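You operate a simulated robot arm through the tools that you are given. There is no shell and no other tool. Be economical: measure what you need, move in short steps, check, and stop when the job is done.

The job below is to be done with a simulated robot arm. You get a single attempt, and the scene is never put back.

Task
Fetch the blue plate from the corner table and set it on top of the brown tapes carton.
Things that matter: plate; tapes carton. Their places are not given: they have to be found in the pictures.

It is judged by the outcome, as a careful person would: the job done as asked, and still so three seconds after it is handed in. It fails if anything else is knocked over, pushed out of place, dropped, spilled or broken.

Robot
A 6-joint arm with a two-finger parallel gripper, fixed in place. Base frame: the origin is at the foot of the arm, x ahead of it, y to its left, z up; the work surface is at about z = 82. Readings come in cm, rad, newtons and seconds.
With the tool pointing down near the work surface it reaches from about 26 to 68 cm from the base axis. Its first joint turns from -1.152 to 1.152 rad. Payload 2.9 kg.
The TCP is the grasp point between the finger pads, 3 cm short of the fingertips. In the tool frame z runs along the fingers and y along their closing line. Largest opening 11 cm; finger width 2, thickness 1; the body of the gripper, 4.8 by 11.2 cm, starts 5.5 cm behind the TCP.
Orientation is that of the tool frame in the base frame, as a unit quaternion [w, x, y, z]. With the fingers straight down and closing along the base's y, the tool's x points along the base's -x, its y along +y and its z along -z.

Tools
- The arm moves only by the tool apply_moves. Its arguments are lists of equal length, an entry for each row: "slide": the shift along the base's x, y, z in units of 30 mm (1.0 is 30 mm), a list of three; "delta_rot": the turn, a rotation vector about the base's x, y, z in units of 4 degrees (1.0 is 4 degrees), a list of three; "claw": the opening, from 0 (shut) to 1 (fully open). In form: {"slide": [[dx, dy, dz], ...], "delta_rot": [[ax, ay, az], ...], "claw": [claw, ...]}. A call has 1 to 12 rows; each row shifts and turns the commanded pose from where the row before left it. A call with a number of a shift or a turn outside -1 to 1 is refused whole. A row lasts 0.2 s, in which the tool goes at most 5 cm and 0.15 rad; a call with a longer step from one row to the next is refused whole, and so is a gripper value outside its range. A pose out of reach is approached as far as the arm can. The call stops where the force on the tool passes 40 N (or 10 N more than at its start, if that is more) or the arm is blocked; 0.2 s more then pass. Each finger travels about 10.8 cm/s and halts on what it meets, pressing with about 41 N; the grip force reading is that of the motor and also rises with nothing between the fingers. The clock runs only during rows and for 0.2 s after the last one: add rows that do not move to give the fingers time. It gives the time, the measured TCP pose, the force on the tool (base axes), the opening and the grip force at its end, in the units of the frame above (readings bear some noise).
- Cameras (640 x 400 px; columns grow to the right, rows downward): "scene" is fixed at [9.28, 46.05, 137.44]; the picture's right is [-0.48, -0.88, 0.00], its down [-0.57, 0.32, -0.76] and it looks along [0.66, -0.36, -0.66] (base axes); focal length 316 px, centre (320, 200). "wrist" rides on the gripper at [-3.6, 0, -5.7] in the tool frame; the picture's right is [0.00, -1.00, 0.00], its down [0.97, 0.00, -0.24] and it looks along [0.24, 0.00, 0.97] (tool axes); focal length 218 px, centre (320, 200).
- snapshot(camera): a new picture of that camera. No time passes.
- locate(camera, pixels): for up to 12 pixels [column, row] of the newest picture of that camera ("zoom" is the newest enlarged one), the place [x, y, z] in the base frame of the surface seen there, good to about 0.2 cm. No time passes.
- close_up(camera, box): a new picture of the part [left, top, right, bottom] of that camera's present view, enlarged. No time passes.
- sign_off(): hands the job in; it is judged then, once.

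Work in short steps. Measure before you move; look again where a grasp or a placing could have gone wrong, and mend it. You have 60 turns and 26 pictures in all, those below and enlarged ones among them. Open the gripper and draw the arm clear of the work before you hand the job in, unless the task says otherwise; then end with one line.

The tools are called after "Request:" by a JSON object that holds its "fn" and its "kwargs". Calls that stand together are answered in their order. apply_moves: Moves the arm, as the interface text tells. Its arguments: {"type":"object","properties":{"slide":{"type":"array","items":{"type":"array","items":{"type":"number"}}},"delta_rot":{"type":"array","items":{"type":"array","items":{"type":"number"}}},"claw":{"type":"array","items":{"type":"number"}}},"required":["slide","delta_rot","claw"]} The other tools are called the same way: snapshot (camera) takes a picture; locate (camera, pixels) gives the place of the surface under pixels of a picture; close_up (camera, box) takes an enlarged picture of a part of a camera's view; sign_off () hands the job in.

At the start:

```text
time_s: 0.0
tcp_pos: [40.4, 17.45, 109.85]
orientation: [0.0, 0.0, 1.0, -0.001]
wrist_force: [0.4, 0.7, -0.6]
finger_gap: 11.03
finger_force: 0.1
```

scene: 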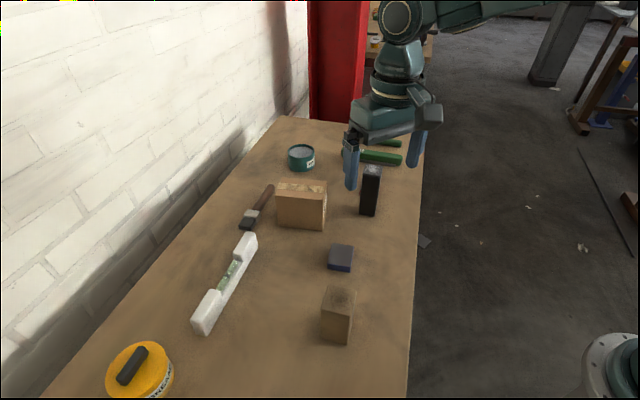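
wrist: 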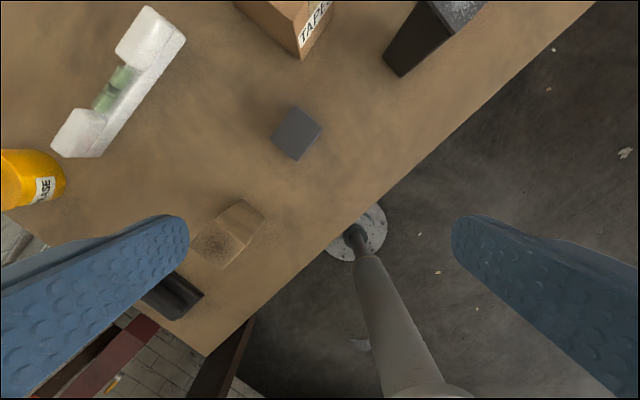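

The tapes carton looks to be at scene (301,204), and a small blue-grey square sits at (340,257), which may be the plate. I'll enlarge that area to check.

Request:
{"fn": "close_up", "kwargs": {"camera": "scene", "box": [230, 120, 430, 350]}}

Request:
{"fn": "locate", "kwargs": {"camera": "scene", "pixels": [[341, 252], [331, 245], [353, 247], [328, 266], [352, 270], [350, 260], [280, 183], [325, 186], [320, 181], [277, 222], [323, 229], [372, 168]]}}

Request:
{"fn": "locate", "kwargs": {"camera": "wrist", "pixels": [[297, 132], [297, 108], [320, 128], [295, 159], [274, 137], [350, 130], [260, 180], [296, 25], [300, 55], [238, 5]]}}

```text
1.74 times, centred on (330, 235) of scene
```

zoom: 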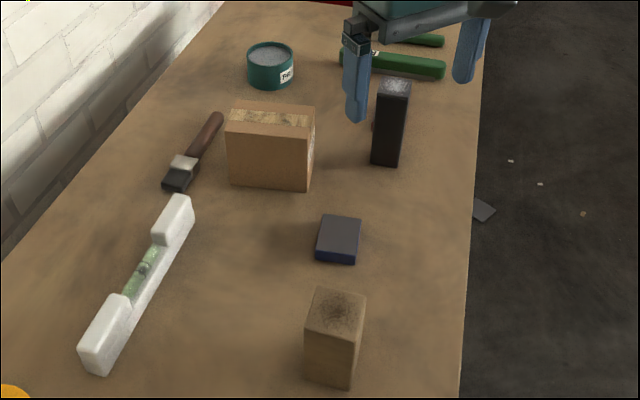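

```text
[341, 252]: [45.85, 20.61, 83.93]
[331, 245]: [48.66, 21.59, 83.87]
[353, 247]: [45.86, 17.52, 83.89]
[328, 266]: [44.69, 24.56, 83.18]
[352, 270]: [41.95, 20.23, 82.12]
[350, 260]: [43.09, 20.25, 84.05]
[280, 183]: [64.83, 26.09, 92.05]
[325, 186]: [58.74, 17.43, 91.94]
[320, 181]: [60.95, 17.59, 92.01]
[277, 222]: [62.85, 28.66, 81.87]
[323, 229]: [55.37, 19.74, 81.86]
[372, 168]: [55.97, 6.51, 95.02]
```

```text
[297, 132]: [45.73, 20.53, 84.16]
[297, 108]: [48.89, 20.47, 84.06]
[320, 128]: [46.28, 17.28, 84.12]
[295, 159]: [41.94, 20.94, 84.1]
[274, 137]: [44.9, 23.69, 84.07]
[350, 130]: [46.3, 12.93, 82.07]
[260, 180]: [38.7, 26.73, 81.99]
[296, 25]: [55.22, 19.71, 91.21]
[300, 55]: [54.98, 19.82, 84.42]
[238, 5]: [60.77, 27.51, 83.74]
```

The blue plate is the roughly 4.2×5.6×2 cm block at about (45.5, 20.6), with its top at z=84. I'll measure the carton's top corners in the zoom: (232,103), (314,108), (307,133) and (228,130), along with the plate corners.

Request:
{"fn": "locate", "kwargs": {"camera": "zoom", "pixels": [[234, 103], [313, 108], [306, 133], [229, 129], [270, 118], [309, 189], [231, 182], [323, 217], [360, 220], [354, 249], [319, 246], [390, 85]]}}

Request:
{"fn": "close_up", "kwargs": {"camera": "wrist", "box": [250, 90, 346, 170]}}

```text
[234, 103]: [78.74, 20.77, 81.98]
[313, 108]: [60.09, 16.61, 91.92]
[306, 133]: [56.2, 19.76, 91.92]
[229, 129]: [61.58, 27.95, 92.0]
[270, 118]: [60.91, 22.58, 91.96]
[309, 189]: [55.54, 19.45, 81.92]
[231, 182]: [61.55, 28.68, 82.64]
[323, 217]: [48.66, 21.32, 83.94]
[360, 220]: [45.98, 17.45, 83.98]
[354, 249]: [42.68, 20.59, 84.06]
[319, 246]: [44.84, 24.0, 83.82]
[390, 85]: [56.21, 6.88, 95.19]
```

```text
5.00 times, centred on (298, 130) of wrist
```

zoom: 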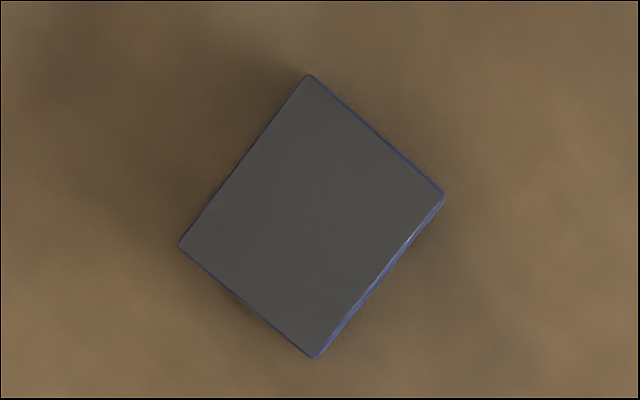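

The plate is clear in this view. I'll measure its corners just inside the edges.

Request:
{"fn": "locate", "kwargs": {"camera": "zoom", "pixels": [[309, 80], [438, 197], [313, 345], [185, 243], [312, 215]]}}

```text
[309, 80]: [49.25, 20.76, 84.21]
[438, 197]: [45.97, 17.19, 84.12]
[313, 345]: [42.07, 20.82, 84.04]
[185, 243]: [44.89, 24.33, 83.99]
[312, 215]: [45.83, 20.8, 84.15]
```

Plate centre is (45.55, 20.75), and the side of about 4.85 cm runs at 47° in the base frame, close to the carton's long axis (~53°). I'll turn the tool -42.8° so the fingers close along that side and hover above the plate.

Request:
{"fn": "apply_moves", "kwargs": {"slide": [[0.156, 0.1, -0.3], [0.156, 0.1, -0.3], [0.156, 0.1, -0.3], [0.156, 0.1, -0.3], [0.156, 0.1, -0.3], [0.156, 0.1, -0.3], [0.156, 0.1, -0.3], [0.156, 0.1, -0.3], [0.156, 0.1, -0.3], [0.156, 0.1, -0.3], [0.156, 0.1, -0.3], [0, 0, 0]], "delta_rot": [[0, 0, -0.973], [0, 0, -0.973], [0, 0, -0.973], [0, 0, -0.973], [0, 0, -0.973], [0, 0, -0.973], [0, 0, -0.973], [0, 0, -0.973], [0, 0, -0.973], [0, 0, -0.973], [0, 0, -0.973], [0, 0, 0]], "claw": [0.8, 0.8, 0.8, 0.8, 0.8, 0.8, 0.8, 0.8, 0.8, 0.8, 0.8, 0.8]}}

Request:
{"fn": "snapshot", "kwargs": {"camera": "wrist"}}

```text
time_s: 2.6
tcp_pos: [45.58, 20.86, 100.11]
orientation: [0.0, 0.365, 0.931, 0.0]
wrist_force: [1.0, -0.3, -0.8]
finger_gap: 8.8
finger_force: 0.0
```

```text
21 pictures are left
```

wrist: 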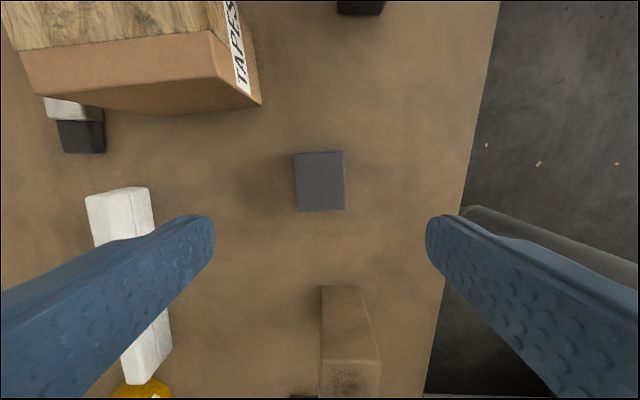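

The plate at wrist (320,181) is square with the fingers. The wood block at (350,330) is nearby, so I'll measure it and recheck the plate centre.

Request:
{"fn": "locate", "kwargs": {"camera": "wrist", "pixels": [[320, 181], [297, 182], [342, 182], [345, 375], [325, 355], [340, 290], [365, 290], [321, 155], [321, 208], [222, 70], [215, 35], [25, 52]]}}

```text
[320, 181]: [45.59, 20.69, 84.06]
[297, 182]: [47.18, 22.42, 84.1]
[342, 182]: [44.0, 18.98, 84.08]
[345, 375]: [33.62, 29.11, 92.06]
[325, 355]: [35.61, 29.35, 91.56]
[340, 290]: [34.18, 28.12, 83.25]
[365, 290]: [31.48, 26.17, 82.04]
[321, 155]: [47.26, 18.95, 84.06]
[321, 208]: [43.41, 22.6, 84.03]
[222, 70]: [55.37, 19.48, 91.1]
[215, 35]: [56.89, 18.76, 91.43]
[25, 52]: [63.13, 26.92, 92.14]
```

Everything is clear of the plate, with the wood block about 13 cm away. I'll descend to TCP z≈85.4, which puts the tips at about 82.4.

Request:
{"fn": "apply_moves", "kwargs": {"slide": [[0, -0.04, -0.8], [0, 0, -0.8], [0, 0, -0.8], [0, 0, -0.8], [0, 0, -0.7], [0, 0, -0.5], [0, 0, -0.3], [0, 0, -0.2], [0, 0, 0]], "delta_rot": [[0, 0, 0], [0, 0, 0], [0, 0, 0], [0, 0, 0], [0, 0, 0], [0, 0, 0], [0, 0, 0], [0, 0, 0], [0, 0, 0]], "claw": [0.8, 0.8, 0.8, 0.8, 0.8, 0.8, 0.8, 0.8, 0.8]}}

```text
time_s: 4.6
tcp_pos: [45.56, 20.65, 85.28]
orientation: [-0.001, 0.365, 0.931, 0.0]
wrist_force: [0.7, 0.4, 0.2]
finger_gap: 8.76
finger_force: 0.1
```

The TCP is at z=85.3 with no contact force, so I'll close the fingers on the plate.

Request:
{"fn": "apply_moves", "kwargs": {"slide": [[0, 0, 0], [0, 0, 0], [0, 0, 0], [0, 0, 0]], "delta_rot": [[0, 0, 0], [0, 0, 0], [0, 0, 0], [0, 0, 0]], "claw": [0.4, 0.2, 0.2, 0.2]}}

```text
time_s: 5.6
tcp_pos: [45.48, 20.74, 85.4]
orientation: [-0.001, 0.365, 0.931, -0.001]
wrist_force: [1.7, 1.7, 0.5]
finger_gap: 4.97
finger_force: 40.9
```

The gap stopped at 4.97 cm with 41 N of grip, so the plate is held. I'll lift straight up well above the carton top at z=92.

Request:
{"fn": "apply_moves", "kwargs": {"slide": [[0, 0, 0.2], [0, 0, 0.5], [0, 0, 0.8], [0, 0, 0.8], [0, 0, 0.8], [0, 0, 0.8], [0, 0, 0.8], [0, 0, 0]], "delta_rot": [[0, 0, 0], [0, 0, 0], [0, 0, 0], [0, 0, 0], [0, 0, 0], [0, 0, 0], [0, 0, 0], [0, 0, 0]], "claw": [0.2, 0.2, 0.2, 0.2, 0.2, 0.2, 0.2, 0.2]}}

Request:
{"fn": "close_up", "kwargs": {"camera": "scene", "box": [230, 100, 430, 300]}}

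Request:
{"fn": "snapshot", "kwargs": {"camera": "wrist"}}

```text
time_s: 7.4
tcp_pos: [45.64, 20.76, 99.34]
orientation: [-0.001, 0.365, 0.931, 0.0]
wrist_force: [-0.4, -0.6, -3.7]
finger_gap: 4.97
finger_force: 40.9
```

```text
2.00 times, centred on (330, 200) of scene
```

zoom: 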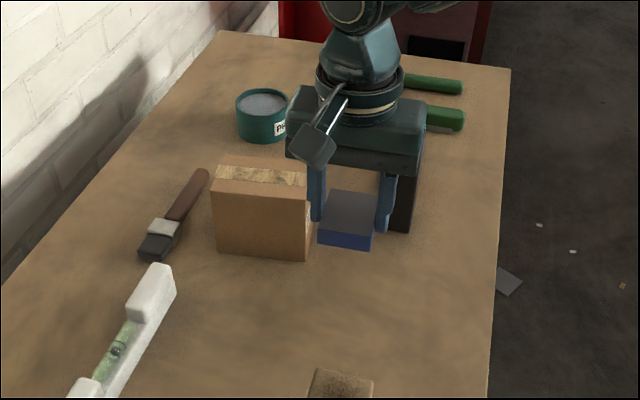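

```text
19 pictures are left
```

wrist: 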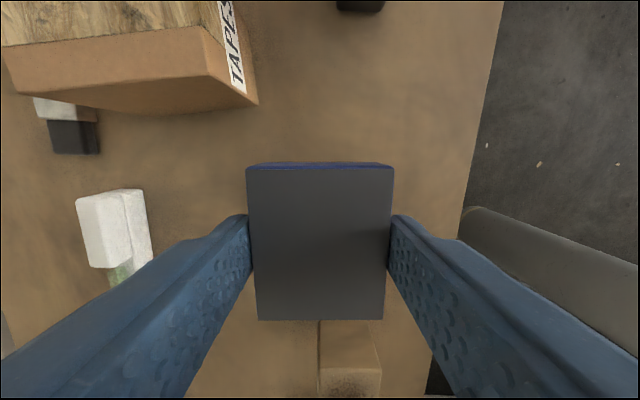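

The plate is held level. I'll measure its top in the wrist view at (320,245), and the carton's top corners in the scene zoom.

Request:
{"fn": "locate", "kwargs": {"camera": "wrist", "pixels": [[320, 245], [320, 173], [320, 315]]}}

Request:
{"fn": "locate", "kwargs": {"camera": "zoom", "pixels": [[217, 161], [223, 159], [220, 180], [214, 190], [303, 198], [308, 170], [306, 180], [260, 178]]}}

```text
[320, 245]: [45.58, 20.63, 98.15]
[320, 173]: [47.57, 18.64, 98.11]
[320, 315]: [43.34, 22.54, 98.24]
```

```text
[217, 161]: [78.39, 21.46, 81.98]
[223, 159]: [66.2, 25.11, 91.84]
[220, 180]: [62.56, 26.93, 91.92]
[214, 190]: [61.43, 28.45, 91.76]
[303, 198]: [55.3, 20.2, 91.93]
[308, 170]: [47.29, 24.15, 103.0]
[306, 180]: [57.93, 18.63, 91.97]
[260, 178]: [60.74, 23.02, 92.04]
```

The carton top centre is about (60.8, 22.4) with its long axis at about 55°. I'll carry the plate over there at constant height (bottom at ≈96, top of carton 92), turning +8° to align.

Request:
{"fn": "apply_moves", "kwargs": {"slide": [[0.3, 0.057, 0], [0.5, 0.057, 0], [0.56, 0.057, 0], [0.56, 0.057, 0], [0.56, 0.057, 0], [0.56, 0.057, 0], [0.56, 0.057, 0], [0.56, 0.057, 0], [0.5, 0.057, 0], [0.39, 0.057, 0], [0, 0, 0]], "delta_rot": [[0, 0, 0.2], [0, 0, 0.2], [0, 0, 0.2], [0, 0, 0.2], [0, 0, 0.2], [0, 0, 0.2], [0, 0, 0.2], [0, 0, 0.2], [0, 0, 0.2], [0, 0, 0.2], [0, 0, 0]], "claw": [0.2, 0.2, 0.2, 0.2, 0.2, 0.2, 0.2, 0.2, 0.2, 0.2, 0.2]}}

Request:
{"fn": "close_up", "kwargs": {"camera": "scene", "box": [230, 100, 430, 300]}}

Request:
{"fn": "snapshot", "kwargs": {"camera": "wrist"}}

```text
time_s: 9.8
tcp_pos: [60.79, 22.33, 99.33]
orientation: [0.0, 0.299, 0.954, -0.001]
wrist_force: [0.2, 0.3, -4.7]
finger_gap: 4.97
finger_force: 40.9
```

```text
2.00 times, centred on (330, 200) of scene
```

zoom: 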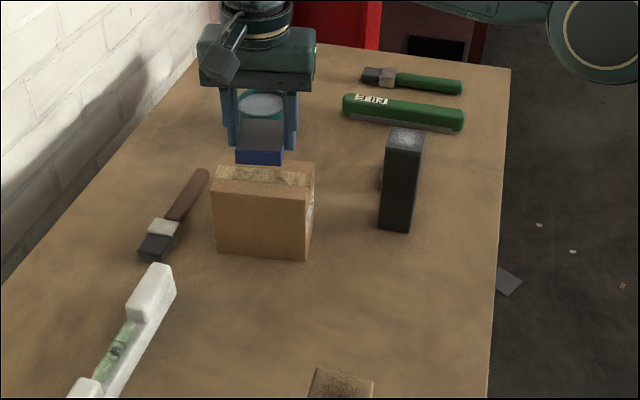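

```text
17 pictures are left
```

wrist: 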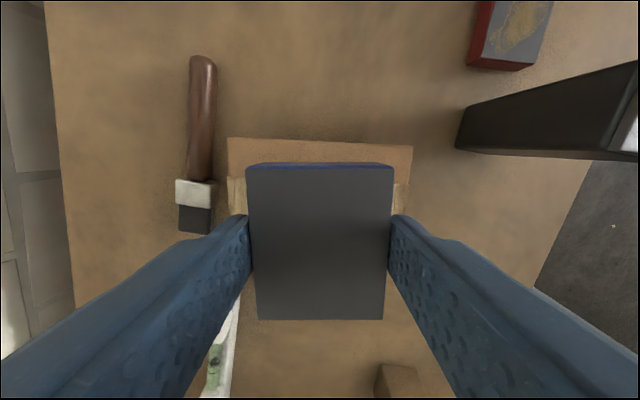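

The carton is centred under the plate in the wrist view, with its back edge running (228,138) to (412,147). I'll measure the edges to confirm the depth direction.

Request:
{"fn": "locate", "kwargs": {"camera": "wrist", "pixels": [[232, 141], [408, 149], [320, 146], [320, 168], [320, 316], [320, 330]]}}

Request:
{"fn": "locate", "kwargs": {"camera": "zoom", "pixels": [[314, 165], [308, 196], [214, 190], [218, 168], [262, 191], [310, 168]]}}

```text
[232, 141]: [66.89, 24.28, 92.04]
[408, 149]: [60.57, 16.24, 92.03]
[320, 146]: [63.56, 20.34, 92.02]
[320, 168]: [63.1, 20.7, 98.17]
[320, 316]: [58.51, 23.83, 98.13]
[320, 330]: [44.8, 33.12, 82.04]
```

```text
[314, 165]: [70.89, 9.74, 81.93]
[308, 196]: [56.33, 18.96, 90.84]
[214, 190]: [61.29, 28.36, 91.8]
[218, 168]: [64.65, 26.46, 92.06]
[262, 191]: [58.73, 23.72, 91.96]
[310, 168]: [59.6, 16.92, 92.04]
```

The plate centre (60.8, 22.3) matches the carton top centre (≈61.0, 22.3). I'll lower it 3.9 cm, slowing near contact.

Request:
{"fn": "apply_moves", "kwargs": {"slide": [[0.02, 0, -0.4], [0, 0, -0.4], [0, 0, -0.25], [0, 0, -0.15], [0, 0, -0.07], [0, 0, -0.03], [0, 0, 0]], "delta_rot": [[0, 0, 0], [0, 0, 0], [0, 0, 0], [0, 0, 0], [0, 0, 0], [0, 0, 0], [0, 0, 0]], "claw": [0.2, 0.2, 0.2, 0.2, 0.2, 0.2, 0.2]}}

```text
time_s: 11.4
tcp_pos: [60.87, 22.37, 95.5]
orientation: [-0.001, 0.299, 0.954, 0.001]
wrist_force: [-0.5, -0.7, -4.6]
finger_gap: 4.93
finger_force: 41.3
```

There's no contact yet (force -4.6 N is the plate's weight). I'll step down in 0.1 cm increments.

Request:
{"fn": "apply_moves", "kwargs": {"slide": [[0, 0, -0.033], [0, 0, -0.033], [0, 0, 0]], "delta_rot": [[0, 0, 0], [0, 0, 0], [0, 0, 0]], "claw": [0.2, 0.2, 0.2]}}

Request:
{"fn": "close_up", "kwargs": {"camera": "scene", "box": [260, 140, 350, 240]}}

```text
time_s: 12.2
tcp_pos: [60.72, 22.37, 95.34]
orientation: [0.0, 0.299, 0.954, 0.001]
wrist_force: [-1.3, -0.4, 3.5]
finger_gap: 4.94
finger_force: 40.5
```

```text
4.00 times, centred on (305, 190) of scene
```

zoom: 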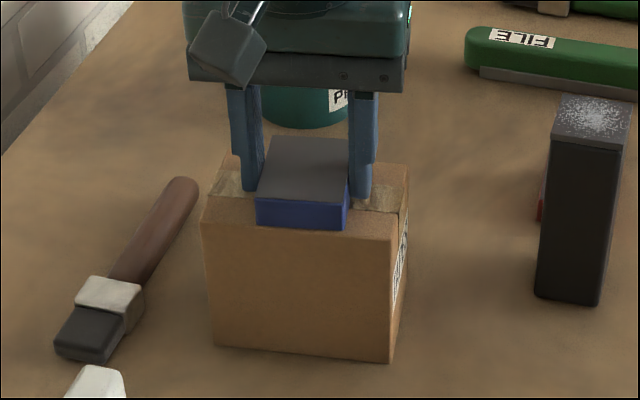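

The force has reversed to +3.5 N and the plate rests centred on the carton. I'll open gently and wait.

Request:
{"fn": "apply_moves", "kwargs": {"slide": [[0, 0, 0], [0, 0, 0], [0, 0, 0], [0, 0, 0], [0, 0, 0]], "delta_rot": [[0, 0, 0], [0, 0, 0], [0, 0, 0], [0, 0, 0], [0, 0, 0]], "claw": [0.45, 0.5, 0.6, 0.7, 0.7]}}

```text
time_s: 13.4
tcp_pos: [60.84, 22.4, 95.19]
orientation: [-0.001, 0.299, 0.954, 0.0]
wrist_force: [0.9, 0.0, 1.1]
finger_gap: 7.72
finger_force: 0.1
```

The fingers are open to 7.7 cm and free. I'll rise straight up and look.

Request:
{"fn": "apply_moves", "kwargs": {"slide": [[0, 0, 0.2], [0, 0, 0.5], [0, 0, 0.8], [0, 0, 0.8], [0, 0, 0.8], [0, 0, 0.8], [-0.8, 0, 0.4], [-0.8, 0, 0], [-0.8, 0, 0], [-0.8, 0, 0], [-0.8, 0, 0], [0, 0, 0]], "delta_rot": [[0, 0, 0], [0, 0, 0], [0, 0, 0], [0, 0, 0], [0, 0, 0], [0, 0, 0], [0, 0, 0], [0, 0, 0], [0, 0, 0], [0, 0, 0], [0, 0, 0], [0, 0, 0]], "claw": [0.7, 0.7, 0.7, 0.7, 0.7, 0.7, 0.7, 0.7, 0.7, 0.7, 0.7, 0.7]}}

Request:
{"fn": "snapshot", "kwargs": {"camera": "scene"}}

Request:
{"fn": "snapshot", "kwargs": {"camera": "wrist"}}

```text
time_s: 16.0
tcp_pos: [48.71, 22.53, 108.1]
orientation: [0.0, 0.299, 0.954, 0.0]
wrist_force: [-0.1, -0.5, 0.8]
finger_gap: 7.65
finger_force: 0.1
```

```text
15 pictures are left
```

scene: 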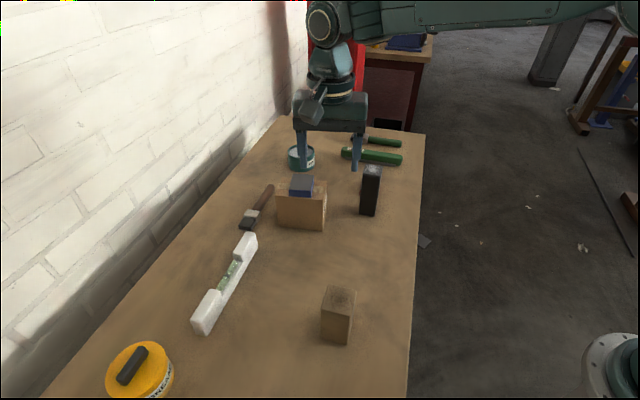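

```text
14 pictures are left
```

wrist: 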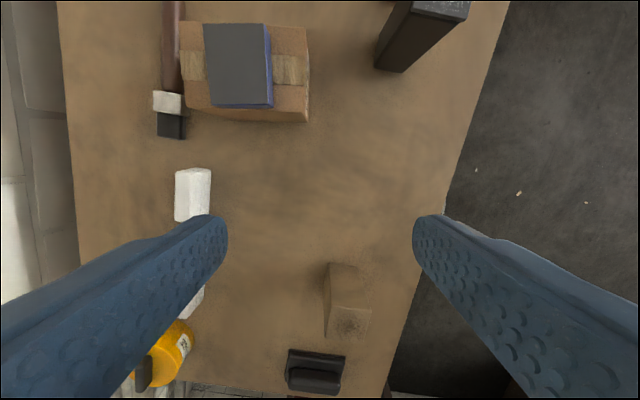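

The block sits well on the carton, but the arm's move has exposed a second table behind at scene (400,45) with a blue object on it. I need to check whether that is the "corner table" before handing in.

Request:
{"fn": "close_up", "kwargs": {"camera": "scene", "box": [350, 10, 450, 80]}}

Request:
{"fn": "locate", "kwargs": {"camera": "scene", "pixels": [[405, 42], [400, 48], [420, 50], [375, 55], [302, 185]]}}

Request:
{"fn": "close_up", "kwargs": {"camera": "scene", "box": [540, 0, 640, 130]}}

```text
5.71 times, centred on (400, 45) of scene
```

zoom: 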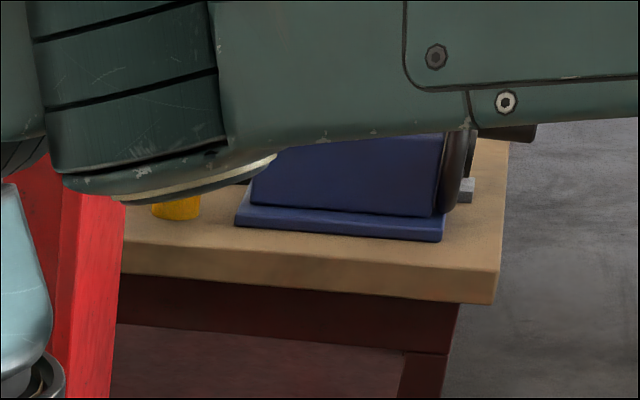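

```text
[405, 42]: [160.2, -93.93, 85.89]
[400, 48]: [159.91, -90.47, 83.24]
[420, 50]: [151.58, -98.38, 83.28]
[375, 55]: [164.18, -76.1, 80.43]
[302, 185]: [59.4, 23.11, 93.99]
```

```text
3.08 times, centred on (590, 65) of scene
```

zoom: 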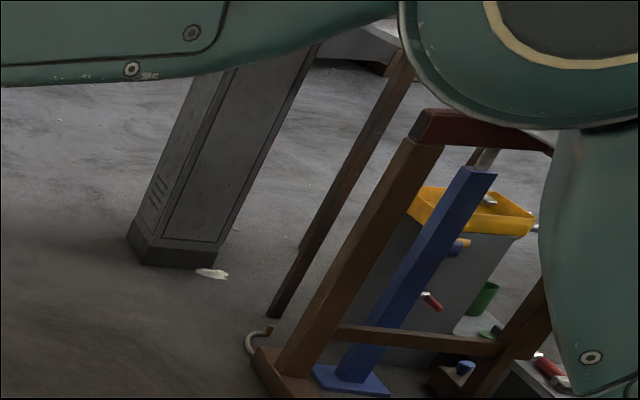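

The far blue object is at about (160,-93), far out of reach, and it looks like some machine on a base. I'll move the arm back to get an unobstructed view, and check the dark item at wrist (315,370).

Request:
{"fn": "close_up", "kwargs": {"camera": "wrist", "box": [270, 330, 370, 400]}}

Request:
{"fn": "apply_moves", "kwargs": {"slide": [[-0.8, 0.3, 0], [-0.8, 0.5, 0.3], [-0.8, 0.5, 0.3], [-0.6, 0.5, 0.3], [-0.2, 0.8, 0.3], [0, 0.8, 0.3], [0, 0.8, 0.3], [0, 0, 0]], "delta_rot": [[0, 0, 0], [0, 0, 0], [0, 0, 0], [0, 0, 0], [0, 0, 0], [0, 0, 0], [0, 0, 0], [0, 0, 0]], "claw": [0.7, 0.7, 0.7, 0.7, 0.7, 0.7, 0.7, 0.7]}}

Request:
{"fn": "snapshot", "kwargs": {"camera": "scene"}}

```text
5.71 times, centred on (320, 365) of wrist
```

zoom: 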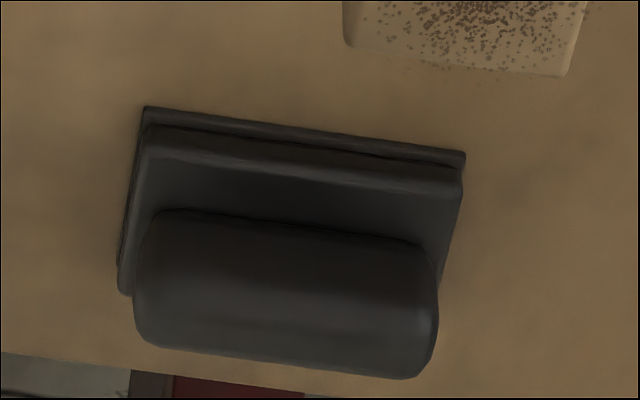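

```text
time_s: 17.8
tcp_pos: [39.14, 34.91, 113.6]
orientation: [0.0, 0.299, 0.954, 0.0]
wrist_force: [-0.5, -0.7, -0.2]
finger_gap: 7.7
finger_force: 0.0
```

```text
10 pictures are left
```

scene: 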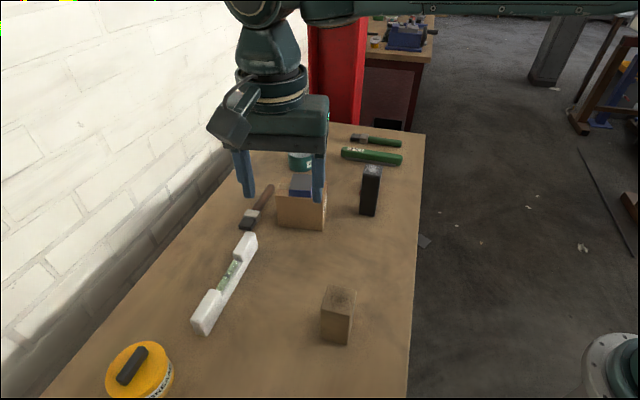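

The far object at (407,37) is a bench vise, so the block I moved is the only blue plate. I'll take one last close look at the placement and the carton.

Request:
{"fn": "close_up", "kwargs": {"camera": "scene", "box": [250, 140, 420, 250]}}

Request:
{"fn": "close_up", "kwargs": {"camera": "scene", "box": [350, 10, 450, 80]}}

```text
3.64 times, centred on (335, 195) of scene
```

zoom: 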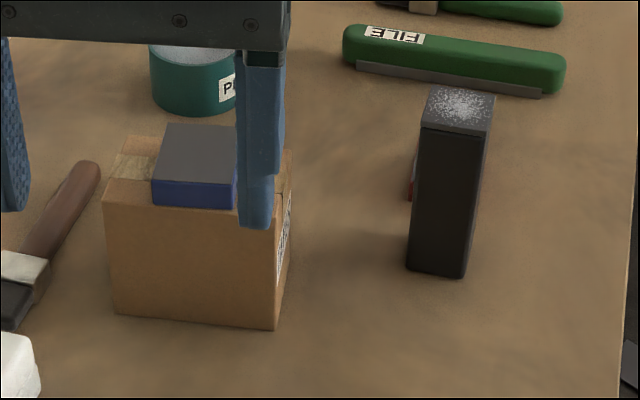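

```text
5.71 times, centred on (400, 45) of scene
```

zoom: 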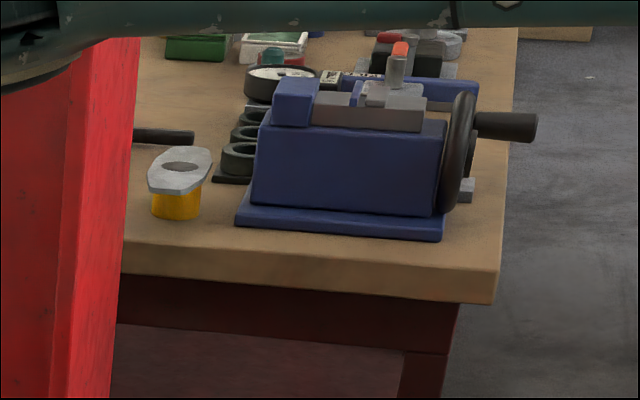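

The plate rests flat on the carton, the gripper is open and clear, and nothing else was disturbed. I'm handing it in.

Request:
{"fn": "sign_off", "kwargs": {}}

```text
The job is handed in.
```

The blue plate now sits flat and centred on top of the brown tapes carton, the gripper is open and clear, and nothing else was moved; I took the plate to be the small grey-topped blue block on the work table, since the only blue thing I could make out on the far bench, which is out of reach, was a bench vise.
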